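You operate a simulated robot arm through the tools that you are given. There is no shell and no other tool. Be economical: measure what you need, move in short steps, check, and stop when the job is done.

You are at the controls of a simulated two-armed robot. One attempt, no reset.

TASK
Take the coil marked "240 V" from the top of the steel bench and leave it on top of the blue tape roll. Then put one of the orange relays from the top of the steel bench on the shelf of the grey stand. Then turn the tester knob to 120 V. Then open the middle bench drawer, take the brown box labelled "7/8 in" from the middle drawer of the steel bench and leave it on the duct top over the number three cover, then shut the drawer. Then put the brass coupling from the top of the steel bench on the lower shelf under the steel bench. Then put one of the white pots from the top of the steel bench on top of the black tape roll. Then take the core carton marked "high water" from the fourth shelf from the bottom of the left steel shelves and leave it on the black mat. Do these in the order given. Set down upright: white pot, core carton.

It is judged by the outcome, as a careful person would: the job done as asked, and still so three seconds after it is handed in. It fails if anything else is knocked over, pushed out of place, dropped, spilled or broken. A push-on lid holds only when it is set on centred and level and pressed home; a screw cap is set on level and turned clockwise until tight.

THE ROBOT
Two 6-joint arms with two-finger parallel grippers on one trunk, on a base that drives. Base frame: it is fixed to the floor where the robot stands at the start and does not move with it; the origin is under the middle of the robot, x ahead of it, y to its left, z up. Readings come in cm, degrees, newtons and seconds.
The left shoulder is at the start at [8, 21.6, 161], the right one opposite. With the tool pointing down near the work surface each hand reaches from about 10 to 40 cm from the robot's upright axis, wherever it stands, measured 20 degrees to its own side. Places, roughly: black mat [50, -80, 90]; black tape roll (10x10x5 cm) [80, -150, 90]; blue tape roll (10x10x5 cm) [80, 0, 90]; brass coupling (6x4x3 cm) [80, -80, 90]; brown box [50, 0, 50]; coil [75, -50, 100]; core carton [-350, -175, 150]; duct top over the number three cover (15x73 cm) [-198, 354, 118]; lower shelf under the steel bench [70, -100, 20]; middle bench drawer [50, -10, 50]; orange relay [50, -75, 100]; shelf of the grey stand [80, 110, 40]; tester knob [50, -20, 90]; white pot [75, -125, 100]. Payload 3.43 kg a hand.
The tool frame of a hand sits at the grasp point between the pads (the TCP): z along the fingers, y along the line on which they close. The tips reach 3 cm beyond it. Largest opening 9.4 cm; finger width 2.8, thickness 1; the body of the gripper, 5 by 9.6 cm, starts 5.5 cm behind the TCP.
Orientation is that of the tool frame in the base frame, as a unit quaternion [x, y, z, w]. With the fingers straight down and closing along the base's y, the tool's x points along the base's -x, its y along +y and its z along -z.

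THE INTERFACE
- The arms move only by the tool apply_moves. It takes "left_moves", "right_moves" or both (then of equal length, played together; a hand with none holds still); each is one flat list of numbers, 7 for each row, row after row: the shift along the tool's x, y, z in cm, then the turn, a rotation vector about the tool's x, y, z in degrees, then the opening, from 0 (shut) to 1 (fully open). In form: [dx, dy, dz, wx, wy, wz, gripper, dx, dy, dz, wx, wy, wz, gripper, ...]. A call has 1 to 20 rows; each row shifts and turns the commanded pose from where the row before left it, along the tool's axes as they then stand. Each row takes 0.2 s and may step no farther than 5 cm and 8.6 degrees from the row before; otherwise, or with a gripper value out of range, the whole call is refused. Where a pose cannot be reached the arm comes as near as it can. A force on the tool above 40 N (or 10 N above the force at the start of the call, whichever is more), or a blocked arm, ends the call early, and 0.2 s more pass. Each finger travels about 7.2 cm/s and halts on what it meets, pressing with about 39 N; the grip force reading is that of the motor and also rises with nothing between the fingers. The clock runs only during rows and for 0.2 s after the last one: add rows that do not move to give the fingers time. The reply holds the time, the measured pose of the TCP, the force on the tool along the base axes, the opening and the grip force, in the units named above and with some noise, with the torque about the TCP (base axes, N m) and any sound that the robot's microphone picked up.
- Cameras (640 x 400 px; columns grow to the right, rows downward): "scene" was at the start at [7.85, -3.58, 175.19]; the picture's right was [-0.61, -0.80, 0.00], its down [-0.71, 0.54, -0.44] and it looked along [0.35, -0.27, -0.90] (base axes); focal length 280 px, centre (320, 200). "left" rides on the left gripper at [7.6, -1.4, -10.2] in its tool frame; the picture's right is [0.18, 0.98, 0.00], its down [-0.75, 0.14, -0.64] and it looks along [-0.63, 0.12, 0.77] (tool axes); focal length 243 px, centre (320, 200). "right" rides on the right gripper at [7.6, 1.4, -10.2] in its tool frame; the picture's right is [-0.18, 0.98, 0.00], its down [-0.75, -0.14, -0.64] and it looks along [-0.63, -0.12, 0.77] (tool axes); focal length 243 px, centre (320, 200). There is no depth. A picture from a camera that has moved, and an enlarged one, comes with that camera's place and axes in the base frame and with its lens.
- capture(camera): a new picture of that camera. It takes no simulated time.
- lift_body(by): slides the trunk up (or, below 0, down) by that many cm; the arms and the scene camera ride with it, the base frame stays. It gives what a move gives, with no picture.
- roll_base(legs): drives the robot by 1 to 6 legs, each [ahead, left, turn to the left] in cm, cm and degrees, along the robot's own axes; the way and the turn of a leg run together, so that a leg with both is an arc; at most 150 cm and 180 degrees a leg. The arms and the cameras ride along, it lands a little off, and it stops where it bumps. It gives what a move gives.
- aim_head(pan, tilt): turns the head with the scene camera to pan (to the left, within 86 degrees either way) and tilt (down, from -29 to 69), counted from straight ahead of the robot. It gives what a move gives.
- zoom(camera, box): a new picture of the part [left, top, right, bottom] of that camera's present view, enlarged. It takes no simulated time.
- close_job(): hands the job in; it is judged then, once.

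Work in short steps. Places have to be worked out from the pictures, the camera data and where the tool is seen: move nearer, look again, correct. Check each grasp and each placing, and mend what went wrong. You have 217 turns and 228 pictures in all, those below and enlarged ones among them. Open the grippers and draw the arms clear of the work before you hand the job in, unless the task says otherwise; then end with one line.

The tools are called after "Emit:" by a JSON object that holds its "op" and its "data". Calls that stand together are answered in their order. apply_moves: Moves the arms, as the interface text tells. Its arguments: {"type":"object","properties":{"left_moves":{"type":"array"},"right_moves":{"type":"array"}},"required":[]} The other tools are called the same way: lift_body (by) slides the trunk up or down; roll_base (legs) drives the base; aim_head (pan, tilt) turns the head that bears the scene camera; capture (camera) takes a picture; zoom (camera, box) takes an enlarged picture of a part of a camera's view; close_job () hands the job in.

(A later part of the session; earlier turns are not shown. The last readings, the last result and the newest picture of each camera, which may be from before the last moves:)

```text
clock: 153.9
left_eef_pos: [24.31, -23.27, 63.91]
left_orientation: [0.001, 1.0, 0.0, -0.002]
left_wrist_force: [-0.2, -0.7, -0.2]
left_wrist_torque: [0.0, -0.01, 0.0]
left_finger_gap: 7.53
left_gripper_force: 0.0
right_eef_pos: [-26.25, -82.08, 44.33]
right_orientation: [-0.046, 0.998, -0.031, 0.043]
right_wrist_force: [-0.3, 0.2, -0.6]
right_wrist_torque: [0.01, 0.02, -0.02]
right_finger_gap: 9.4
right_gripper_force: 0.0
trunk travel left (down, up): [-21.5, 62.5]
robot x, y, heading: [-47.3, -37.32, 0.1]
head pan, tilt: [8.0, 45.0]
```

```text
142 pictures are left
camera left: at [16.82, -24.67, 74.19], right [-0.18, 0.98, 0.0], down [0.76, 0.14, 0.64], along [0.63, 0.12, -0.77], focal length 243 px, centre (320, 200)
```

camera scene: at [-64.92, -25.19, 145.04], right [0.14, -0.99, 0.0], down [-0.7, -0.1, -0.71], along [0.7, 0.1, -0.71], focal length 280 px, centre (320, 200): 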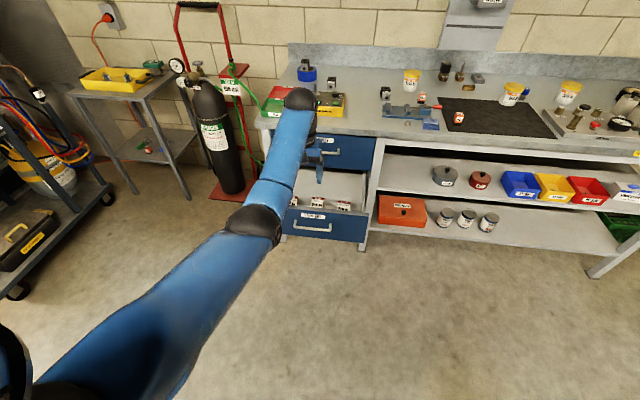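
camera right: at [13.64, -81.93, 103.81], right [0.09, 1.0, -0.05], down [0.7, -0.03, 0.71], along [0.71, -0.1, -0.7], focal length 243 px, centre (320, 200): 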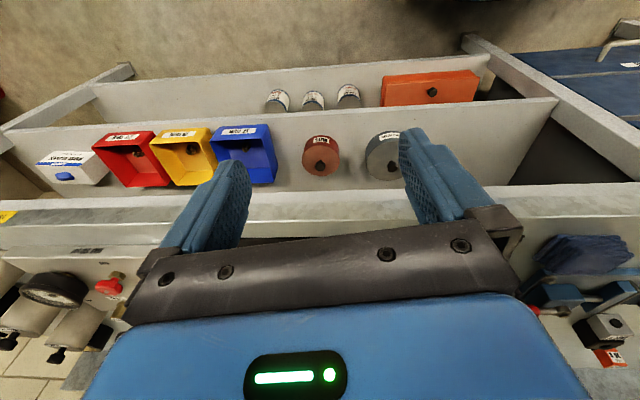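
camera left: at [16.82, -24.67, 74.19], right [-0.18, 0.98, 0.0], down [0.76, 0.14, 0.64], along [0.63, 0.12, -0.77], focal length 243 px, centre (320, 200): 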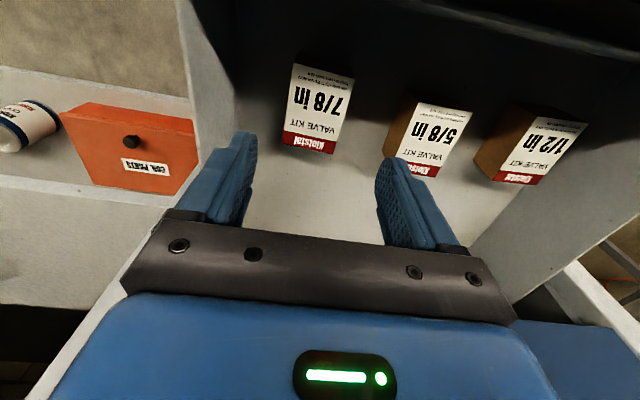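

Box is aligned with the fingers, centre ≈[25.6,-23.4]. Open a bit more, shift 0.8 forward, lower 11 and look.

Emit:
{"op": "apply_moves", "data": {"left_moves": [-0.8, -0.1, 0, 0, 0, 0, 0.9, 0, 0, 0, 0, 0, 0, 0.9]}}

Emit:
{"op": "lift_body", "data": {"by": -10}}

Emit:
{"op": "capture", "data": {"camera": "left"}}

```text
clock: 154.6
left_eef_pos: [25.06, -23.45, 64.13]
left_orientation: [0.001, 1.0, 0.0, -0.001]
left_wrist_force: [0.6, 0.6, -0.6]
left_wrist_torque: [0.0, -0.03, -0.02]
left_finger_gap: 8.46
left_gripper_force: 0.0
right_eef_pos: [-26.07, -82.06, 44.31]
right_orientation: [-0.047, 0.997, -0.03, 0.044]
right_wrist_force: [-0.3, 0.0, -0.1]
right_wrist_torque: [0.04, 0.0, -0.01]
right_finger_gap: 9.4
right_gripper_force: 0.0
trunk travel left (down, up): [-21.5, 62.5]
robot x, y, heading: [-47.69, -37.1, 0.0]
head pan, tilt: [8.0, 45.0]
```

```text
clock: 155.9
left_eef_pos: [25.05, -23.41, 54.06]
left_orientation: [0.001, 1.0, 0.0, -0.002]
left_wrist_force: [-0.1, -0.7, 0.5]
left_wrist_torque: [-0.03, -0.02, 0.0]
left_finger_gap: 8.45
left_gripper_force: 0.1
right_eef_pos: [-26.1, -81.94, 34.35]
right_orientation: [-0.046, 0.997, -0.031, 0.045]
right_wrist_force: [-1.0, 1.0, 0.3]
right_wrist_torque: [0.0, -0.01, -0.01]
right_finger_gap: 9.4
right_gripper_force: 0.1
trunk travel left (down, up): [-11.5, 72.5]
robot x, y, heading: [-47.74, -37.61, -0.1]
head pan, tilt: [8.0, 45.0]
```

```text
141 pictures are left
camera left: at [17.59, -24.78, 64.26], right [-0.18, 0.98, 0.0], down [0.76, 0.14, 0.64], along [0.63, 0.12, -0.77], focal length 243 px, centre (320, 200)
```

left: 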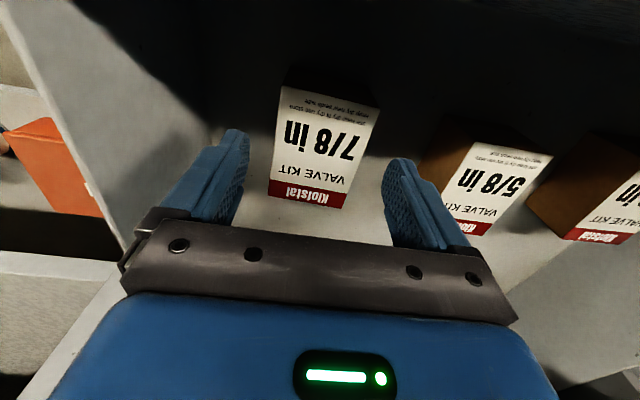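

Box centre ≈[25,-23.4], top z≈50. Lower 5 cm with the arm and close.

Emit:
{"op": "apply_moves", "data": {"left_moves": [0, 0, 1.5, 0, 0, 0, 0.9, 0, 0, 1.5, 0, 0, 0, 0.9, 0, 0, 1, 0, 0, 0, 0.9, 0, 0, 0.8, 0, 0, 0, 0.9, 0, 0, 0, 0, 0, 0, 0.5, 0, 0, 0, 0, 0, 0, 0.3, 0, 0, 0, 0, 0, 0, 0.3, 0, 0, 0, 0, 0, 0, 0.3]}}

Emit:
{"op": "capture", "data": {"camera": "left"}}

```text
clock: 157.7
left_eef_pos: [24.98, -23.43, 49.22]
left_orientation: [0.0, 1.0, 0.0, -0.002]
left_wrist_force: [0.8, -0.3, -0.4]
left_wrist_torque: [-0.01, -0.01, -0.04]
left_finger_gap: 6.28
left_gripper_force: 38.6
right_eef_pos: [-26.03, -82.02, 34.35]
right_orientation: [-0.046, 0.998, -0.031, 0.043]
right_wrist_force: [0.4, 0.5, 0.7]
right_wrist_torque: [0.04, 0.0, -0.01]
right_finger_gap: 9.4
right_gripper_force: 0.1
trunk travel left (down, up): [-11.5, 72.5]
robot x, y, heading: [-47.2, -37.17, -0.1]
head pan, tilt: [8.0, 45.0]
```

```text
140 pictures are left
camera left: at [17.55, -24.76, 59.48], right [-0.18, 0.98, 0.0], down [0.76, 0.14, 0.64], along [0.63, 0.12, -0.77], focal length 243 px, centre (320, 200)
```

left: 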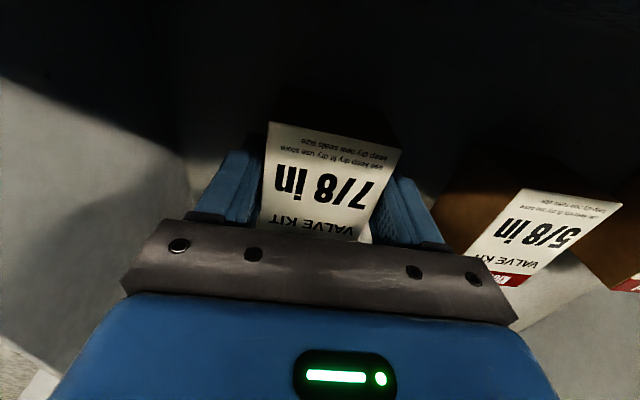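

Box gripped (6.3 cm). Lift it out and back off.

Emit:
{"op": "lift_body", "data": {"by": 40}}

Emit:
{"op": "roll_base", "data": {"legs": [[-45, 0, 0]]}}

Emit:
{"op": "lift_body", "data": {"by": 32}}

Emit:
{"op": "aim_head", "data": {"pan": 85, "tilt": 15}}

Emit:
{"op": "capture", "data": {"camera": "scene"}}

Emit:
{"op": "capture", "data": {"camera": "left"}}

```text
clock: 161.5
left_eef_pos: [25.02, -23.37, 89.3]
left_orientation: [0.0, 1.0, 0.0, -0.001]
left_wrist_force: [0.2, 0.0, -2.5]
left_wrist_torque: [0.03, 0.05, 0.0]
left_finger_gap: 6.24
left_gripper_force: 39.6
right_eef_pos: [-26.06, -82.09, 74.29]
right_orientation: [-0.046, 0.997, -0.031, 0.045]
right_wrist_force: [-0.4, 0.0, 0.4]
right_wrist_torque: [0.02, 0.0, 0.01]
right_finger_gap: 9.38
right_gripper_force: 0.0
trunk travel left (down, up): [-51.5, 32.5]
robot x, y, heading: [-47.32, -37.41, -0.0]
head pan, tilt: [8.0, 45.0]
```

```text
clock: 164.3
left_eef_pos: [-20.75, -23.62, 89.24]
left_orientation: [0.004, 1.0, 0.0, -0.002]
left_wrist_force: [0.5, 0.5, -2.5]
left_wrist_torque: [0.02, 0.04, 0.0]
left_finger_gap: 6.2
left_gripper_force: 38.9
right_eef_pos: [-72.25, -81.98, 74.39]
right_orientation: [-0.043, 0.998, -0.031, 0.044]
right_wrist_force: [-0.2, 0.2, 0.4]
right_wrist_torque: [0.02, 0.04, -0.03]
right_finger_gap: 9.43
right_gripper_force: 0.0
trunk travel left (down, up): [-51.5, 32.5]
robot x, y, heading: [-92.99, -36.83, -0.5]
head pan, tilt: [8.0, 45.0]
```

```text
clock: 167.4
left_eef_pos: [-20.61, -23.58, 121.18]
left_orientation: [0.004, 1.0, 0.0, -0.001]
left_wrist_force: [0.5, -0.4, -1.8]
left_wrist_torque: [-0.02, 0.0, 0.02]
left_finger_gap: 6.22
left_gripper_force: 38.9
right_eef_pos: [-72.2, -81.98, 106.32]
right_orientation: [-0.043, 0.998, -0.031, 0.043]
right_wrist_force: [0.4, -0.3, -0.5]
right_wrist_torque: [-0.03, -0.03, 0.03]
right_finger_gap: 9.39
right_gripper_force: 0.0
trunk travel left (down, up): [-83.5, 0.5]
robot x, y, heading: [-93.2, -36.77, -0.3]
head pan, tilt: [8.0, 45.0]
```

```text
clock: 168.9
left_eef_pos: [-20.81, -23.7, 121.3]
left_orientation: [0.004, 1.0, 0.001, -0.001]
left_wrist_force: [-0.1, -0.2, -2.9]
left_wrist_torque: [0.0, -0.01, -0.01]
left_finger_gap: 6.19
left_gripper_force: 38.4
right_eef_pos: [-72.14, -81.9, 106.43]
right_orientation: [-0.043, 0.998, -0.032, 0.044]
right_wrist_force: [0.1, 0.0, 0.2]
right_wrist_torque: [0.01, -0.02, -0.02]
right_finger_gap: 9.4
right_gripper_force: 0.1
trunk travel left (down, up): [-83.5, 0.5]
robot x, y, heading: [-93.31, -36.77, -0.6]
head pan, tilt: [85.0, 15.0]
```

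```text
139 pictures are left
camera scene: at [-89.24, -27.44, 181.73], right [1.0, -0.1, 0.0], down [-0.03, -0.26, -0.97], along [0.09, 0.96, -0.26], focal length 280 px, centre (320, 200)
```

scene: 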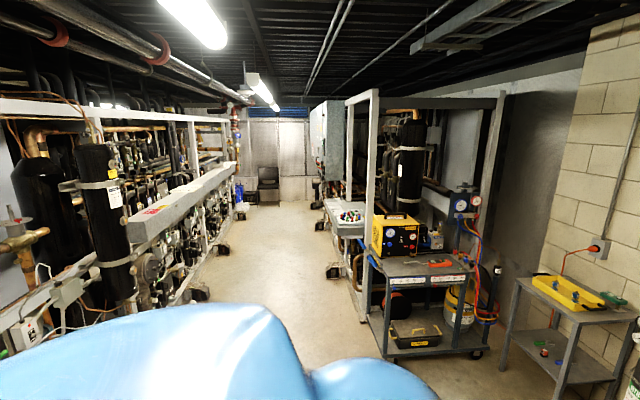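

```text
138 pictures are left
camera left: at [-28.16, -24.94, 131.48], right [-0.17, 0.98, 0.0], down [0.76, 0.13, 0.64], along [0.63, 0.11, -0.77], focal length 243 px, centre (320, 200)
```

left: 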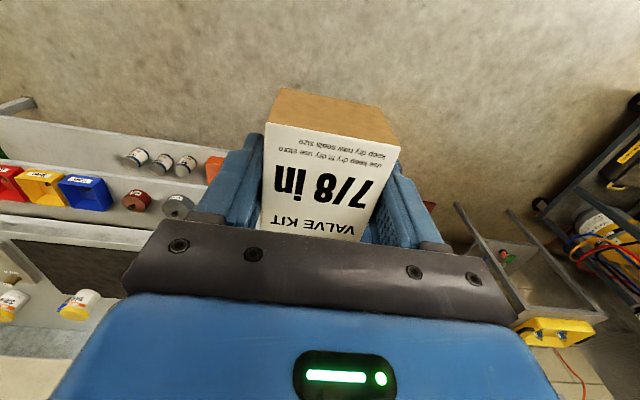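

The grey duct beam runs along the left (x≈-198). Zoom on it to find the cover numbers.

Emit:
{"op": "zoom", "data": {"camera": "scene", "box": [100, 130, 260, 230]}}

```text
4.00 times, centred on (180, 180) of scene
camera zoom: at [-89.24, -27.44, 181.73], right [1.0, -0.1, 0.0], down [-0.03, -0.26, -0.97], along [0.09, 0.96, -0.26], focal length 1121 px, centre (880, 280)
```

zoom: 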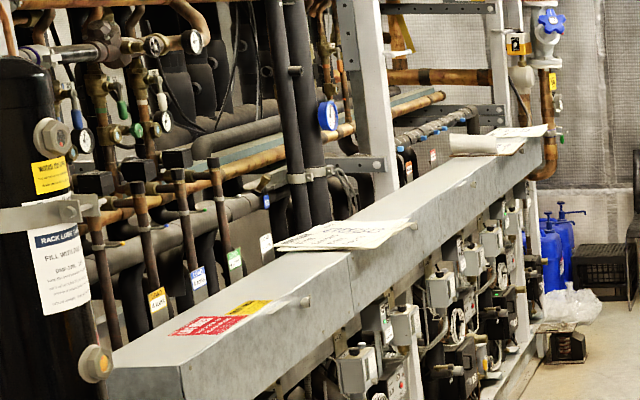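

The duct's near end is y≈161, front edge x≈-190; cover three should be third along. Turn 180° to face it, then check position.

Emit:
{"op": "roll_base", "data": {"legs": [[0, 0, 90], [0, 0, 90]]}}

Emit:
{"op": "aim_head", "data": {"pan": -60, "tilt": 20}}

Emit:
{"op": "capture", "data": {"camera": "scene"}}

```text
clock: 177.0
left_eef_pos: [-165.6, -49.72, 121.27]
left_orientation: [1.0, -0.007, 0.002, 0.0]
left_wrist_force: [0.3, 0.5, -2.6]
left_wrist_torque: [0.02, 0.0, 0.0]
left_finger_gap: 6.2
left_gripper_force: 39.0
right_eef_pos: [-113.8, 8.23, 106.34]
right_orientation: [0.998, 0.041, -0.044, -0.031]
right_wrist_force: [0.0, -0.7, 0.5]
right_wrist_torque: [-0.01, -0.01, 0.02]
right_finger_gap: 9.41
right_gripper_force: 0.1
trunk travel left (down, up): [-83.5, 0.5]
robot x, y, heading: [-93.69, -37.05, 179.1]
head pan, tilt: [85.0, 15.0]
```

```text
clock: 179.3
left_eef_pos: [-165.62, -49.83, 121.34]
left_orientation: [1.0, -0.008, 0.002, 0.0]
left_wrist_force: [0.5, -0.1, -2.6]
left_wrist_torque: [0.0, 0.02, 0.0]
left_finger_gap: 6.21
left_gripper_force: 38.7
right_eef_pos: [-113.68, 8.31, 106.41]
right_orientation: [0.998, 0.04, -0.045, -0.031]
right_wrist_force: [-0.9, -0.6, -0.5]
right_wrist_torque: [0.0, 0.03, -0.03]
right_finger_gap: 9.4
right_gripper_force: 0.1
trunk travel left (down, up): [-83.5, 0.5]
robot x, y, heading: [-93.26, -36.83, 179.3]
head pan, tilt: [-60.0, 20.0]
```

```text
136 pictures are left
camera scene: at [-100.87, -28.54, 180.92], right [0.87, 0.49, 0.0], down [0.17, -0.3, -0.94], along [-0.46, 0.82, -0.34], focal length 280 px, centre (320, 200)
```

scene: 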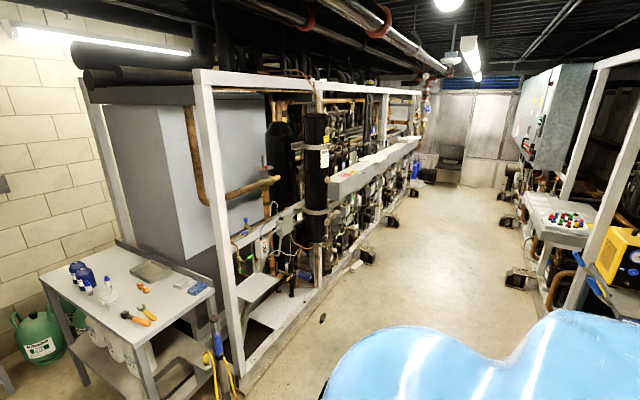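

Path along the aisle is clear. Drive right (toward +y) 270 cm in two legs and look.

Emit:
{"op": "roll_base", "data": {"legs": [[0, -135, 0.4], [0, -135, 0.4]]}}

Emit:
{"op": "aim_head", "data": {"pan": -40, "tilt": 30}}

Emit:
{"op": "capture", "data": {"camera": "scene"}}

```text
clock: 192.2
left_eef_pos: [-162.17, 215.77, 121.25]
left_orientation: [1.0, -0.011, 0.001, -0.001]
left_wrist_force: [0.0, 0.3, -1.8]
left_wrist_torque: [0.0, -0.03, 0.0]
left_finger_gap: 6.21
left_gripper_force: 38.7
right_eef_pos: [-109.96, 273.55, 106.52]
right_orientation: [0.998, 0.038, -0.044, -0.032]
right_wrist_force: [0.4, 0.4, 0.1]
right_wrist_torque: [-0.01, -0.05, -0.01]
right_finger_gap: 9.39
right_gripper_force: 0.1
trunk travel left (down, up): [-83.5, 0.5]
robot x, y, heading: [-89.44, 228.12, 178.7]
head pan, tilt: [-60.0, 20.0]
```

```text
clock: 193.0
left_eef_pos: [-162.01, 215.78, 121.34]
left_orientation: [1.0, -0.011, 0.001, -0.001]
left_wrist_force: [-0.3, 0.5, -2.4]
left_wrist_torque: [-0.04, -0.04, -0.01]
left_finger_gap: 6.22
left_gripper_force: 39.2
right_eef_pos: [-109.89, 273.72, 106.3]
right_orientation: [0.998, 0.038, -0.043, -0.032]
right_wrist_force: [1.0, -0.6, 0.1]
right_wrist_torque: [0.01, -0.01, -0.01]
right_finger_gap: 9.4
right_gripper_force: 0.0
trunk travel left (down, up): [-83.5, 0.5]
robot x, y, heading: [-89.52, 228.34, 178.7]
head pan, tilt: [-40.0, 30.0]
```

```text
135 pictures are left
camera scene: at [-99.54, 234.53, 179.32], right [0.66, 0.75, 0.0], down [0.38, -0.33, -0.87], along [-0.65, 0.57, -0.5], focal length 280 px, centre (320, 200)
```

scene: 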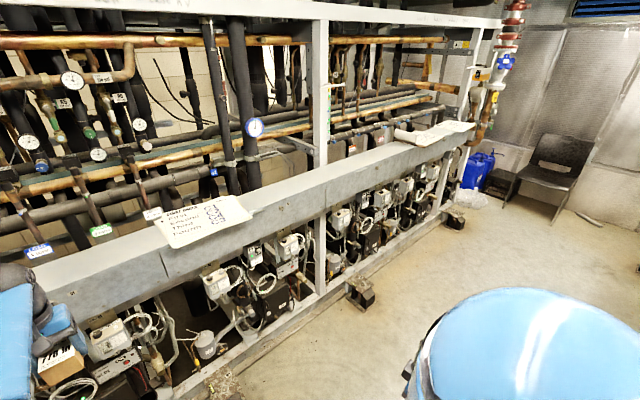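

Zoom to find cover numbers on the duct.

Emit:
{"op": "zoom", "data": {"camera": "scene", "box": [140, 110, 480, 320]}}

Emit:
{"op": "aim_head", "data": {"pan": 10, "tilt": 35}}

Emit:
{"op": "capture", "data": {"camera": "scene"}}

```text
1.88 times, centred on (310, 215) of scene
camera zoom: at [-99.54, 234.53, 179.32], right [0.66, 0.75, 0.0], down [0.38, -0.33, -0.87], along [-0.65, 0.57, -0.5], focal length 527 px, centre (339, 172)
```

zoom: 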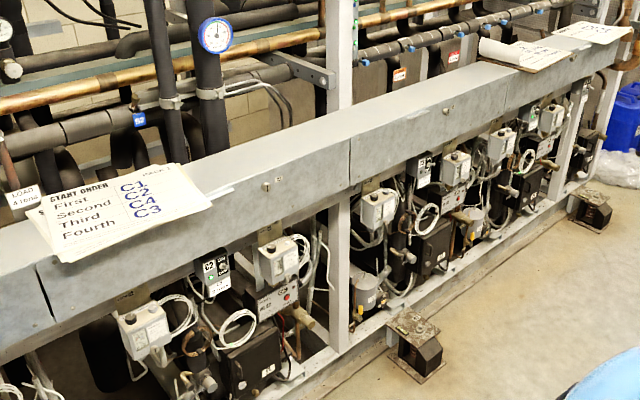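

```text
clock: 194.2
left_eef_pos: [-162.16, 215.8, 121.28]
left_orientation: [1.0, -0.011, 0.003, 0.001]
left_wrist_force: [0.1, 0.3, -2.2]
left_wrist_torque: [0.03, -0.02, 0.0]
left_finger_gap: 6.2
left_gripper_force: 39.3
right_eef_pos: [-109.87, 273.65, 106.27]
right_orientation: [0.998, 0.038, -0.043, -0.032]
right_wrist_force: [-0.1, 0.2, -0.7]
right_wrist_torque: [0.07, 0.0, -0.01]
right_finger_gap: 9.42
right_gripper_force: 0.0
trunk travel left (down, up): [-83.5, 0.5]
robot x, y, heading: [-89.72, 228.56, 178.7]
head pan, tilt: [10.0, 35.0]
```

```text
133 pictures are left
camera scene: at [-101.45, 227.2, 178.53], right [-0.15, 0.99, 0.0], down [0.57, 0.09, -0.82], along [-0.81, -0.12, -0.57], focal length 280 px, centre (320, 200)
```

scene: 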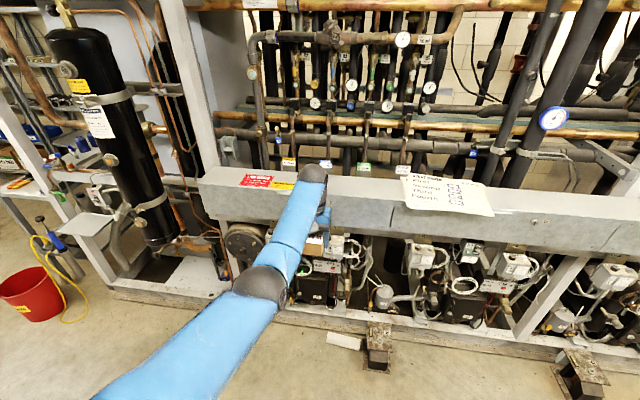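

Seams put cover three at y 318–388, top z≈118.3, x -205…-190, with clear top. Drive 138 cm further and straighten.

Emit:
{"op": "roll_base", "data": {"legs": [[0, -138, 1.3]]}}

Emit:
{"op": "aim_head", "data": {"pan": 0, "tilt": 40}}

Emit:
{"op": "capture", "data": {"camera": "scene"}}

Emit:
{"op": "capture", "data": {"camera": "left"}}

```text
clock: 200.9
left_eef_pos: [-156.84, 352.29, 121.21]
left_orientation: [0.999, -0.033, 0.002, -0.002]
left_wrist_force: [-0.3, -0.2, -3.0]
left_wrist_torque: [0.0, -0.03, 0.0]
left_finger_gap: 6.22
left_gripper_force: 38.6
right_eef_pos: [-102.26, 407.77, 106.47]
right_orientation: [0.998, 0.017, -0.043, -0.033]
right_wrist_force: [0.1, 0.2, 0.1]
right_wrist_torque: [0.03, -0.01, 0.04]
right_finger_gap: 9.4
right_gripper_force: 0.1
trunk travel left (down, up): [-83.5, 0.5]
robot x, y, heading: [-83.82, 361.57, 176.6]
head pan, tilt: [10.0, 35.0]
```

```text
clock: 201.6
left_eef_pos: [-156.77, 352.34, 121.28]
left_orientation: [0.999, -0.032, 0.002, 0.0]
left_wrist_force: [-0.1, -0.3, -2.1]
left_wrist_torque: [-0.02, -0.01, 0.01]
left_finger_gap: 6.22
left_gripper_force: 38.2
right_eef_pos: [-102.17, 407.82, 106.35]
right_orientation: [0.998, 0.015, -0.043, -0.032]
right_wrist_force: [-0.3, 0.2, -0.9]
right_wrist_torque: [0.02, 0.03, -0.02]
right_finger_gap: 9.38
right_gripper_force: 0.0
trunk travel left (down, up): [-83.5, 0.5]
robot x, y, heading: [-83.8, 361.69, 176.6]
head pan, tilt: [0.0, 40.0]
```

```text
132 pictures are left
camera scene: at [-95.51, 362.59, 177.78], right [0.06, 1.0, 0.0], down [0.64, -0.04, -0.77], along [-0.76, 0.05, -0.64], focal length 280 px, centre (320, 200)
```

scene: 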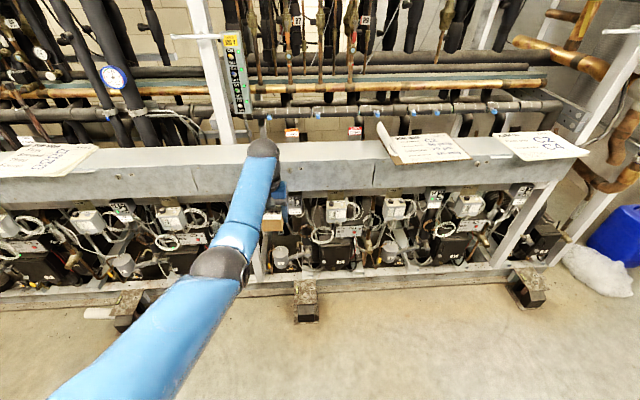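

```text
131 pictures are left
camera left: at [-149.07, 353.3, 131.45], right [0.12, -0.99, 0.0], down [-0.76, -0.09, 0.64], along [-0.63, -0.08, -0.77], focal length 243 px, centre (320, 200)
```

left: 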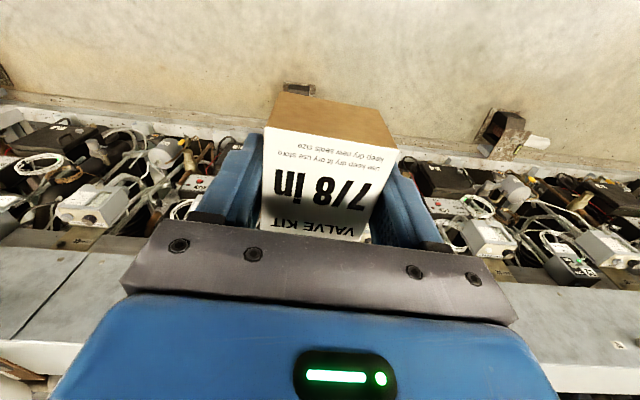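

Box bottom is about 4.3 cm below the TCP. Raise the arm 5 cm, straighten heading, and approach in steps.

Emit:
{"op": "apply_moves", "data": {"left_moves": [0, 0, -2.5, 0, 0, 0, 0.3, 0, 0, -2.5, 0, 0, 0, 0.3, 0, 0, 0, 0, 0, 0, 0.3]}}

Emit:
{"op": "roll_base", "data": {"legs": [[24, -2, 3.4]]}}

Emit:
{"op": "capture", "data": {"camera": "scene"}}

Emit:
{"op": "capture", "data": {"camera": "left"}}

```text
clock: 202.4
left_eef_pos: [-156.99, 352.11, 126.2]
left_orientation: [0.999, -0.033, 0.004, 0.0]
left_wrist_force: [0.0, 0.1, -3.2]
left_wrist_torque: [0.0, 0.0, 0.03]
left_finger_gap: 6.21
left_gripper_force: 39.2
right_eef_pos: [-102.18, 407.93, 106.32]
right_orientation: [0.998, 0.016, -0.043, -0.033]
right_wrist_force: [0.3, -0.4, -0.8]
right_wrist_torque: [-0.02, 0.01, -0.01]
right_finger_gap: 9.4
right_gripper_force: 0.1
trunk travel left (down, up): [-83.5, 0.5]
robot x, y, heading: [-83.85, 361.7, 176.3]
head pan, tilt: [0.0, 40.0]
```

```text
clock: 204.2
left_eef_pos: [-179.59, 350.26, 126.65]
left_orientation: [1.0, -0.001, 0.0, 0.0]
left_wrist_force: [-0.3, -0.1, -2.5]
left_wrist_torque: [0.02, 0.04, 0.02]
left_finger_gap: 6.21
left_gripper_force: 38.8
right_eef_pos: [-128.41, 409.28, 106.41]
right_orientation: [0.997, 0.048, -0.046, -0.031]
right_wrist_force: [0.1, 0.0, -0.1]
right_wrist_torque: [0.01, 0.05, -0.02]
right_finger_gap: 9.4
right_gripper_force: 0.1
trunk travel left (down, up): [-83.5, 0.5]
robot x, y, heading: [-107.41, 364.82, 179.8]
head pan, tilt: [0.0, 40.0]
```

```text
130 pictures are left
camera scene: at [-118.6, 364.69, 177.84], right [0.0, 1.0, 0.0], down [0.64, 0.0, -0.77], along [-0.77, 0.0, -0.64], focal length 280 px, centre (320, 200)
```

scene: 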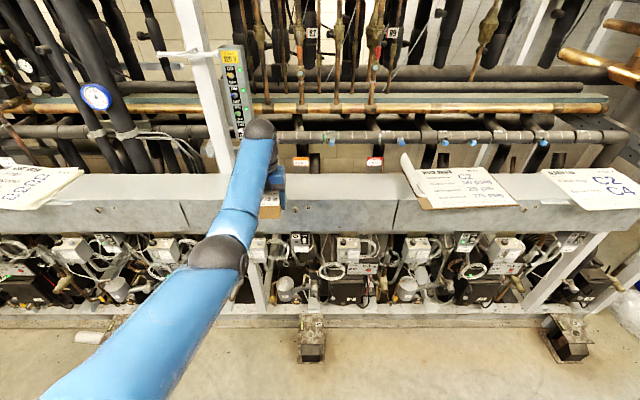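

```text
129 pictures are left
camera left: at [-171.83, 351.86, 136.8], right [0.18, -0.98, 0.0], down [-0.75, -0.14, 0.64], along [-0.63, -0.12, -0.77], focal length 243 px, centre (320, 200)
```

left: 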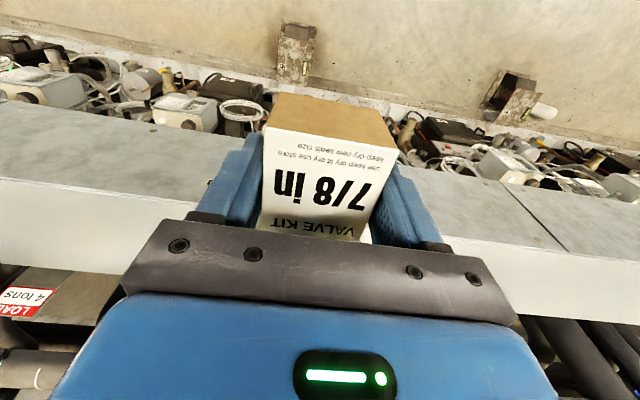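

Check the seams near the hand by zooming.

Emit:
{"op": "zoom", "data": {"camera": "scene", "box": [60, 120, 460, 260]}}

Emit:
{"op": "capture", "data": {"camera": "left"}}

```text
1.60 times, centred on (260, 190) of scene
camera zoom: at [-118.6, 364.69, 177.84], right [0.0, 1.0, 0.0], down [0.64, 0.0, -0.77], along [-0.77, 0.0, -0.64], focal length 448 px, centre (416, 216)
```

zoom: 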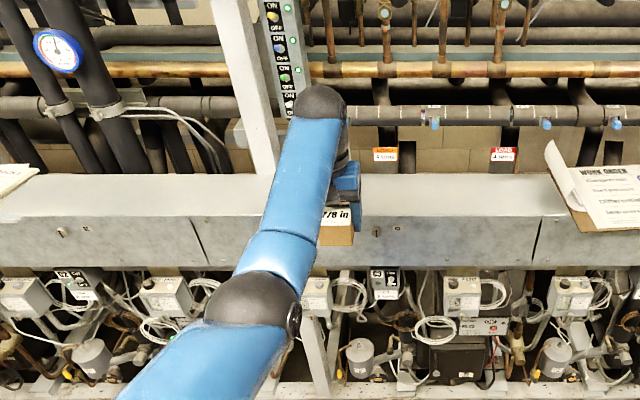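

```text
127 pictures are left
camera left: at [-171.83, 351.86, 136.8], right [0.18, -0.98, 0.0], down [-0.75, -0.14, 0.64], along [-0.63, -0.12, -0.77], focal length 243 px, centre (320, 200)
```

left: 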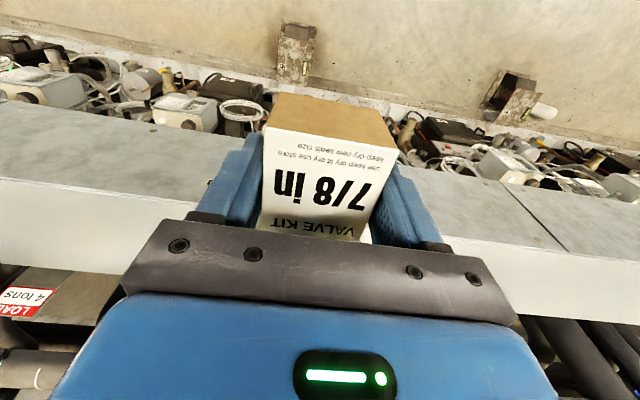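

Seams at y 318.6 and 391 confirm the hand (y≈350) is over cover three; the duct top spans x -189…-204. Drive 15 cm in.

Emit:
{"op": "roll_base", "data": {"legs": [[15, 0, 0]]}}

Emit:
{"op": "apply_moves", "data": {"left_moves": [0, 0, 0, 0, 0, 0, 0.3, 0, 0, 0, 0, 0, 0, 0.3, 0, 0, 0, 0, 0, 0, 0.3]}}

Emit:
{"op": "zoom", "data": {"camera": "scene", "box": [160, 100, 360, 240]}}

Emit:
{"op": "capture", "data": {"camera": "left"}}

```text
clock: 205.5
left_eef_pos: [-194.48, 350.56, 126.64]
left_orientation: [1.0, -0.001, 0.001, 0.0]
left_wrist_force: [0.6, -0.2, -1.3]
left_wrist_torque: [0.01, 0.0, -0.01]
left_finger_gap: 6.22
left_gripper_force: 39.0
right_eef_pos: [-143.45, 409.37, 106.46]
right_orientation: [0.997, 0.046, -0.045, -0.031]
right_wrist_force: [0.7, 0.1, -0.1]
right_wrist_torque: [-0.01, -0.01, 0.0]
right_finger_gap: 9.4
right_gripper_force: 0.0
trunk travel left (down, up): [-83.5, 0.5]
robot x, y, heading: [-122.65, 364.47, 179.9]
head pan, tilt: [0.0, 40.0]
```

```text
clock: 206.3
left_eef_pos: [-194.9, 350.61, 126.29]
left_orientation: [1.0, -0.002, 0.002, 0.0]
left_wrist_force: [0.4, -0.3, -2.6]
left_wrist_torque: [-0.02, -0.01, 0.03]
left_finger_gap: 6.2
left_gripper_force: 39.1
right_eef_pos: [-143.76, 409.44, 106.23]
right_orientation: [0.997, 0.047, -0.044, -0.031]
right_wrist_force: [0.1, -0.3, 1.1]
right_wrist_torque: [0.0, 0.03, 0.02]
right_finger_gap: 9.4
right_gripper_force: 0.1
trunk travel left (down, up): [-83.5, 0.5]
robot x, y, heading: [-122.45, 364.63, 179.7]
head pan, tilt: [0.0, 40.0]
```

```text
2.86 times, centred on (260, 170) of scene
camera zoom: at [-134.22, 364.78, 177.78], right [0.0, 1.0, 0.0], down [0.64, 0.0, -0.77], along [-0.77, 0.0, -0.64], focal length 800 px, centre (491, 286)
```

zoom: 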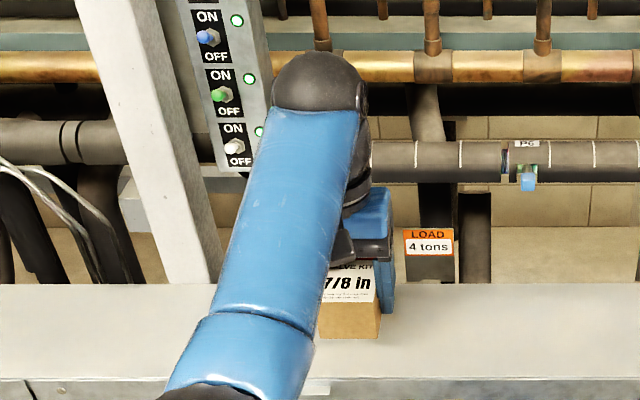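

```text
125 pictures are left
camera left: at [-187.28, 351.97, 136.53], right [0.18, -0.98, 0.0], down [-0.76, -0.14, 0.64], along [-0.63, -0.12, -0.77], focal length 243 px, centre (320, 200)
```

left: 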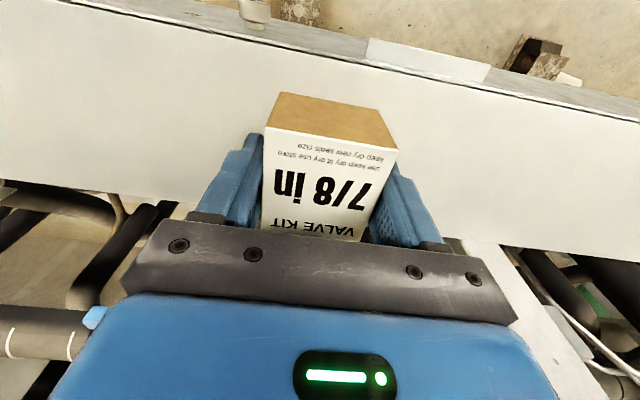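

Box is over the duct top. Lower slowly to contact.

Emit:
{"op": "apply_moves", "data": {"left_moves": [-0.8, 0, 1, 0, 0, 0, 0.3, 0, 0, 1, 0, 0, 0, 0.3, 0, 0, 0.6, 0, 0, 0, 0.3, 0, 0, 0.3, 0, 0, 0, 0.3, 0, 0, 0.3, 0, 0, 0, 0.3, 0, 0, 0.3, 0, 0, 0, 0.3, 0, 0, 0, 0, 0, 0, 0.3]}}

```text
clock: 207.9
left_eef_pos: [-195.76, 350.61, 122.69]
left_orientation: [1.0, -0.001, 0.003, 0.0]
left_wrist_force: [0.3, 0.5, -2.2]
left_wrist_torque: [0.01, -0.02, -0.02]
left_finger_gap: 6.23
left_gripper_force: 38.7
right_eef_pos: [-143.86, 409.48, 106.32]
right_orientation: [0.997, 0.046, -0.045, -0.031]
right_wrist_force: [-0.7, 0.0, -0.8]
right_wrist_torque: [0.01, 0.01, -0.01]
right_finger_gap: 9.41
right_gripper_force: 0.1
trunk travel left (down, up): [-83.5, 0.5]
robot x, y, heading: [-122.67, 364.35, 180.0]
head pan, tilt: [0.0, 40.0]
```

No contact yet; go on in small steps.

Emit:
{"op": "apply_moves", "data": {"left_moves": [0, 0, 0.3, 0, 0, 0, 0.3, 0, 0, 0.3, 0, 0, 0, 0.3, 0, 0, 0.3, 0, 0, 0, 0.3, 0, 0, 0.3, 0, 0, 0, 0.3, 0, 0, 0.3, 0, 0, 0, 0.3, 0, 0, 0, 0, 0, 0, 0.3]}}

Emit:
{"op": "zoom", "data": {"camera": "scene", "box": [160, 100, 360, 240]}}

```text
clock: 209.3
left_eef_pos: [-195.63, 350.49, 122.07]
left_orientation: [1.0, -0.001, -0.004, 0.0]
left_wrist_force: [-8.9, -0.5, 33.9]
left_wrist_torque: [-0.03, 0.0, 0.05]
left_finger_gap: 6.21
left_gripper_force: 38.9
right_eef_pos: [-143.5, 409.35, 106.43]
right_orientation: [0.997, 0.046, -0.047, -0.031]
right_wrist_force: [0.1, -0.3, -0.1]
right_wrist_torque: [0.01, 0.03, 0.01]
right_finger_gap: 9.41
right_gripper_force: 0.0
trunk travel left (down, up): [-83.5, 0.5]
robot x, y, heading: [-122.54, 364.36, 179.9]
head pan, tilt: [0.0, 40.0]
```

```text
2.86 times, centred on (260, 170) of scene
camera zoom: at [-133.81, 364.88, 177.83], right [0.0, 1.0, 0.0], down [0.64, 0.0, -0.77], along [-0.77, 0.0, -0.64], focal length 800 px, centre (491, 286)
```

zoom: 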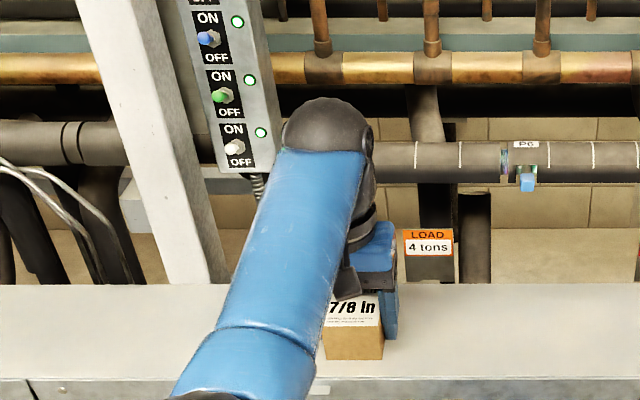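

Contact (34 N) — the box is on the duct. Back off the press, release and rise.

Emit:
{"op": "apply_moves", "data": {"left_moves": [0, 0, -0.4, 0, 0, 0, 0.3, 0, 0, 0, 0, 0, 0, 0.75, 0, 0, 0, 0, 0, 0, 0.9, 0, 0, -1.5, 0, 0, 0, 0.9, 0, 0, -2, 0, 0, 0, 0.9, 0, 0, -3, 0, 0, 0, 0.9]}}

Emit:
{"op": "capture", "data": {"camera": "left"}}

```text
clock: 210.7
left_eef_pos: [-196.02, 350.26, 128.35]
left_orientation: [1.0, -0.001, 0.002, -0.001]
left_wrist_force: [-0.7, -0.6, -0.2]
left_wrist_torque: [-0.02, 0.05, 0.02]
left_finger_gap: 8.47
left_gripper_force: 0.0
right_eef_pos: [-143.78, 409.41, 106.34]
right_orientation: [0.997, 0.046, -0.045, -0.032]
right_wrist_force: [0.1, -0.4, -1.4]
right_wrist_torque: [0.01, 0.02, -0.01]
right_finger_gap: 9.43
right_gripper_force: 0.0
trunk travel left (down, up): [-83.5, 0.5]
robot x, y, heading: [-122.53, 364.69, 180.1]
head pan, tilt: [0.0, 40.0]
```

```text
123 pictures are left
camera left: at [-188.27, 351.73, 138.55], right [0.18, -0.98, 0.0], down [-0.76, -0.14, 0.64], along [-0.63, -0.12, -0.77], focal length 243 px, centre (320, 200)
```

left: 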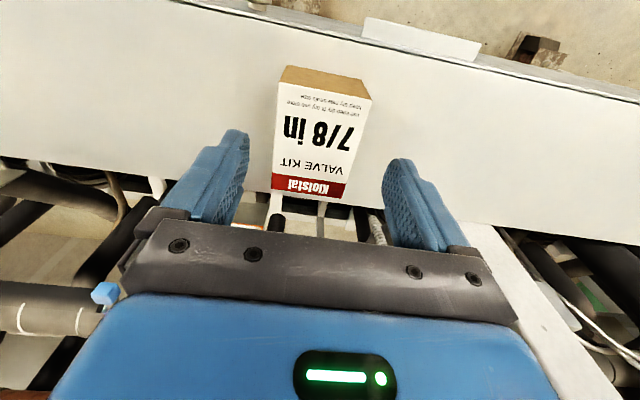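

The box is stably on cover three. Back away and return to the bench.

Emit:
{"op": "roll_base", "data": {"legs": [[-40, 0, 0], [0, 130, 0], [0, 130, 0], [0, 130, 0]]}}

Emit:
{"op": "roll_base", "data": {"legs": [[0, 0, -90], [0, 0, -90]]}}

Emit:
{"op": "aim_head", "data": {"pan": 5, "tilt": 45}}

Emit:
{"op": "capture", "data": {"camera": "scene"}}

```text
clock: 231.6
left_eef_pos: [-170.3, -34.03, 128.35]
left_orientation: [1.0, -0.029, 0.001, 0.0]
left_wrist_force: [-0.2, 0.2, -0.4]
left_wrist_torque: [-0.01, 0.02, 0.04]
left_finger_gap: 8.46
left_gripper_force: 0.1
right_eef_pos: [-114.78, 22.13, 106.38]
right_orientation: [0.998, 0.019, -0.043, -0.033]
right_wrist_force: [0.0, -0.8, -0.3]
right_wrist_torque: [-0.03, -0.02, -0.02]
right_finger_gap: 9.41
right_gripper_force: 0.1
trunk travel left (down, up): [-83.5, 0.5]
robot x, y, heading: [-95.94, -24.0, 176.6]
head pan, tilt: [0.0, 40.0]
```

```text
clock: 239.6
left_eef_pos: [-22.29, -12.13, 128.32]
left_orientation: [0.018, 1.0, 0.0, -0.002]
left_wrist_force: [0.2, -0.6, -0.3]
left_wrist_torque: [0.0, 0.0, -0.02]
left_finger_gap: 8.46
left_gripper_force: 0.0
right_eef_pos: [-76.43, -69.5, 106.27]
right_orientation: [-0.03, 0.998, -0.032, 0.043]
right_wrist_force: [-0.5, 0.1, -0.4]
right_wrist_torque: [0.03, 0.01, -0.03]
right_finger_gap: 9.4
right_gripper_force: 0.0
trunk travel left (down, up): [-83.5, 0.5]
robot x, y, heading: [-96.14, -23.9, -2.1]
head pan, tilt: [0.0, 40.0]
```

```text
clock: 240.2
left_eef_pos: [-22.34, -12.08, 128.16]
left_orientation: [0.018, 1.0, 0.0, -0.002]
left_wrist_force: [-0.6, -0.7, 0.0]
left_wrist_torque: [0.02, -0.01, 0.0]
left_finger_gap: 8.45
left_gripper_force: 0.0
right_eef_pos: [-76.49, -69.57, 106.44]
right_orientation: [-0.029, 0.998, -0.032, 0.043]
right_wrist_force: [-0.8, -0.8, -0.1]
right_wrist_torque: [0.01, -0.04, 0.0]
right_finger_gap: 9.39
right_gripper_force: 0.0
trunk travel left (down, up): [-83.5, 0.5]
robot x, y, heading: [-96.18, -23.93, -2.0]
head pan, tilt: [5.0, 45.0]
```

```text
122 pictures are left
camera scene: at [-85.1, -23.45, 177.06], right [0.05, -1.0, 0.0], down [-0.71, -0.04, -0.71], along [0.71, 0.04, -0.71], focal length 280 px, centre (320, 200)
```

scene: 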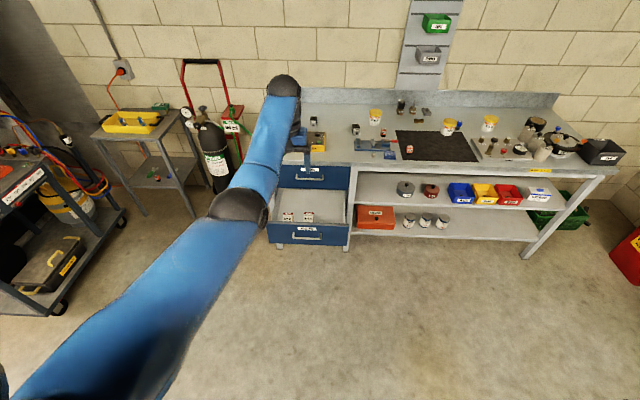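

Pitch the left tool to horizontal with fingers shut, then lower to push the drawer face.

Emit:
{"op": "apply_moves", "data": {"left_moves": [0, 0, 0, 0, -8.2, 0, 0, 0, 0, 0, 0, -8.2, 0, 0, 0, 0, 0, 0, -8.2, 0, 0, 0, 0, 0, 0, -8.2, 0, 0, 0, 0, 0, 0, -8.2, 0, 0, 0, 0, 0, 0, -8.2, 0, 0, 0, 0, 0, 0, -8.2, 0, 0, 0, 0, 0, 0, -8.2, 0, 0, 0, 0, 0, 0, -8.2, 0, 0, 0, 0, 0, 0, -8.2, 0, 0, 0, 0, 0, 0, -8, 0, 0]}}

Emit:
{"op": "roll_base", "data": {"legs": [[0, -2, 2]]}}

Emit:
{"op": "lift_body", "data": {"by": -40}}

Emit:
{"op": "lift_body", "data": {"by": -29.5}}

Emit:
{"op": "capture", "data": {"camera": "left"}}

Emit:
{"op": "capture", "data": {"camera": "scene"}}

```text
clock: 242.6
left_eef_pos: [-22.45, -12.14, 128.31]
left_orientation: [0.013, 0.708, -0.012, 0.706]
left_wrist_force: [0.5, -0.2, -0.2]
left_wrist_torque: [-0.02, -0.02, -0.01]
left_finger_gap: 0.0
left_gripper_force: 33.2
right_eef_pos: [-76.5, -69.48, 106.25]
right_orientation: [-0.031, 0.998, -0.032, 0.043]
right_wrist_force: [0.0, -0.6, -1.0]
right_wrist_torque: [0.02, 0.0, 0.0]
right_finger_gap: 9.39
right_gripper_force: 0.1
trunk travel left (down, up): [-83.5, 0.5]
robot x, y, heading: [-95.91, -23.94, -1.9]
head pan, tilt: [5.0, 45.0]
```

```text
clock: 243.4
left_eef_pos: [-22.82, -11.07, 128.34]
left_orientation: [-0.001, 0.708, -0.002, 0.706]
left_wrist_force: [-1.6, -0.1, 0.2]
left_wrist_torque: [-0.04, 0.02, -0.04]
left_finger_gap: 0.0
left_gripper_force: 32.7
right_eef_pos: [-74.75, -70.47, 106.49]
right_orientation: [-0.049, 0.997, -0.033, 0.045]
right_wrist_force: [-0.4, 0.6, -0.3]
right_wrist_torque: [-0.07, -0.01, -0.03]
right_finger_gap: 9.4
right_gripper_force: 0.1
trunk travel left (down, up): [-83.5, 0.5]
robot x, y, heading: [-96.27, -26.25, 0.0]
head pan, tilt: [5.0, 45.0]
```

```text
clock: 247.2
left_eef_pos: [-22.87, -11.48, 88.34]
left_orientation: [0.0, 0.708, 0.0, 0.706]
left_wrist_force: [-0.8, 0.3, -0.6]
left_wrist_torque: [0.04, 0.0, 0.01]
left_finger_gap: 0.0
left_gripper_force: 33.0
right_eef_pos: [-74.92, -70.78, 66.25]
right_orientation: [-0.049, 0.997, -0.031, 0.044]
right_wrist_force: [0.0, -0.1, -0.5]
right_wrist_torque: [-0.02, 0.02, 0.0]
right_finger_gap: 9.4
right_gripper_force: 0.0
trunk travel left (down, up): [-43.5, 40.5]
robot x, y, heading: [-96.2, -25.84, -0.1]
head pan, tilt: [5.0, 45.0]
```

```text
clock: 250.2
left_eef_pos: [-22.79, -11.59, 58.84]
left_orientation: [0.001, 0.709, -0.001, 0.705]
left_wrist_force: [-0.5, 0.4, 1.1]
left_wrist_torque: [-0.01, 0.0, -0.01]
left_finger_gap: 0.0
left_gripper_force: 32.7
right_eef_pos: [-74.8, -70.8, 36.97]
right_orientation: [-0.047, 0.997, -0.031, 0.044]
right_wrist_force: [0.1, 0.3, 0.7]
right_wrist_torque: [0.02, 0.0, 0.01]
right_finger_gap: 9.39
right_gripper_force: 0.1
trunk travel left (down, up): [-14.0, 70.0]
robot x, y, heading: [-96.27, -25.94, 0.0]
head pan, tilt: [5.0, 45.0]
```

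```text
121 pictures are left
camera left: at [-33.05, -12.94, 51.19], right [0.0, 0.98, -0.18], down [-0.64, 0.14, 0.76], along [0.77, 0.12, 0.63], focal length 243 px, centre (320, 200)
```

left: 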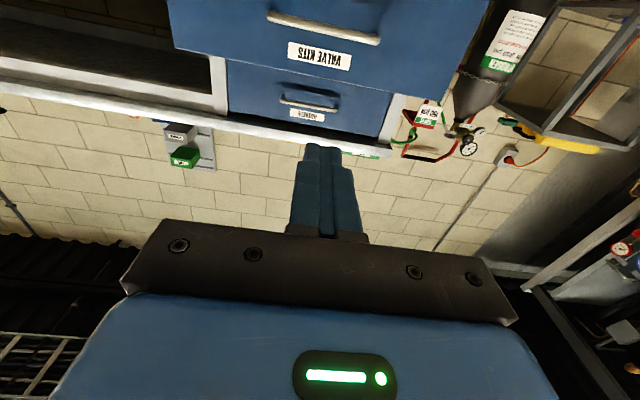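

```text
120 pictures are left
camera scene: at [-85.19, -25.07, 107.56], right [0.09, -1.0, 0.0], down [-0.7, -0.06, -0.71], along [0.7, 0.06, -0.71], focal length 280 px, centre (320, 200)
```

scene: 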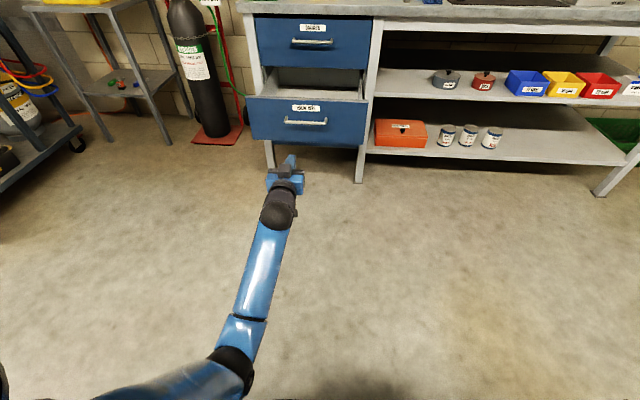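

Drive forward: first to contact and push most of the way.

Emit:
{"op": "roll_base", "data": {"legs": [[50, 0, 0]]}}

Emit:
{"op": "capture", "data": {"camera": "scene"}}

```text
clock: 253.1
left_eef_pos: [26.5, -12.21, 58.85]
left_orientation: [0.002, 0.709, -0.002, 0.705]
left_wrist_force: [-0.1, -0.1, -0.4]
left_wrist_torque: [-0.02, -0.02, 0.0]
left_finger_gap: 0.0
left_gripper_force: 33.1
right_eef_pos: [-26.06, -71.0, 36.85]
right_orientation: [-0.044, 0.998, -0.031, 0.044]
right_wrist_force: [-0.1, 1.4, 0.0]
right_wrist_torque: [0.01, 0.01, 0.01]
right_finger_gap: 9.39
right_gripper_force: 0.1
trunk travel left (down, up): [-14.0, 70.0]
robot x, y, heading: [-46.94, -26.13, -0.6]
head pan, tilt: [5.0, 45.0]
```

```text
119 pictures are left
camera scene: at [-35.91, -25.29, 107.55], right [0.08, -1.0, 0.0], down [-0.71, -0.06, -0.71], along [0.7, 0.06, -0.71], focal length 280 px, centre (320, 200)
```

scene: 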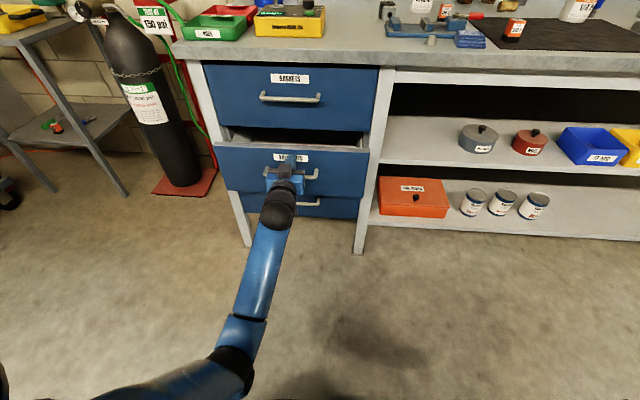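

Nearly closed; push the last centimetres with the arm until it stops.

Emit:
{"op": "apply_moves", "data": {"left_moves": [0, 0, 1.5, 0, 0, 0, 0, 0, 0, 1.5, 0, 0, 0, 0, 0, 0, 1, 0, 0, 0, 0, 0, 0, 1, 0, 0, 0, 0, 0, 0, 1, 0, 0, 0, 0, 0, 0, 1, 0, 0, 0, 0, 0, 0, 1, 0, 0, 0, 0, 0, 0, 1, 0, 0, 0, 0]}}

Emit:
{"op": "zoom", "data": {"camera": "scene", "box": [160, 40, 420, 240]}}

```text
clock: 254.8
left_eef_pos: [34.67, -12.23, 58.72]
left_orientation: [0.003, 0.708, -0.004, 0.706]
left_wrist_force: [-8.7, -0.3, 2.1]
left_wrist_torque: [0.01, -0.1, 0.03]
left_finger_gap: 0.0
left_gripper_force: 33.2
right_eef_pos: [-25.97, -71.13, 36.77]
right_orientation: [-0.045, 0.998, -0.031, 0.044]
right_wrist_force: [0.3, 0.2, 0.9]
right_wrist_torque: [0.0, 0.02, -0.03]
right_finger_gap: 9.43
right_gripper_force: 0.0
trunk travel left (down, up): [-14.0, 70.0]
robot x, y, heading: [-46.96, -25.84, -0.2]
head pan, tilt: [5.0, 45.0]
stopped in row 8 (left hand): the force on the tool passed its limit at 121 N (the readings are from after the stop); the commanded pose is now the measured one
```

```text
2.00 times, centred on (290, 140) of scene
camera zoom: at [-35.99, -25.28, 107.56], right [0.08, -1.0, 0.0], down [-0.7, -0.06, -0.71], along [0.7, 0.06, -0.71], focal length 560 px, centre (380, 320)
```

zoom: 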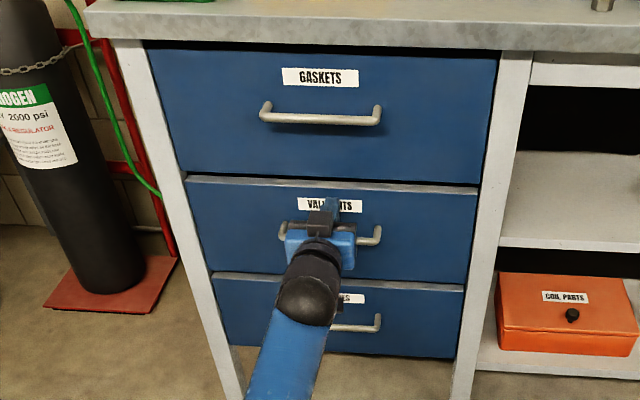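

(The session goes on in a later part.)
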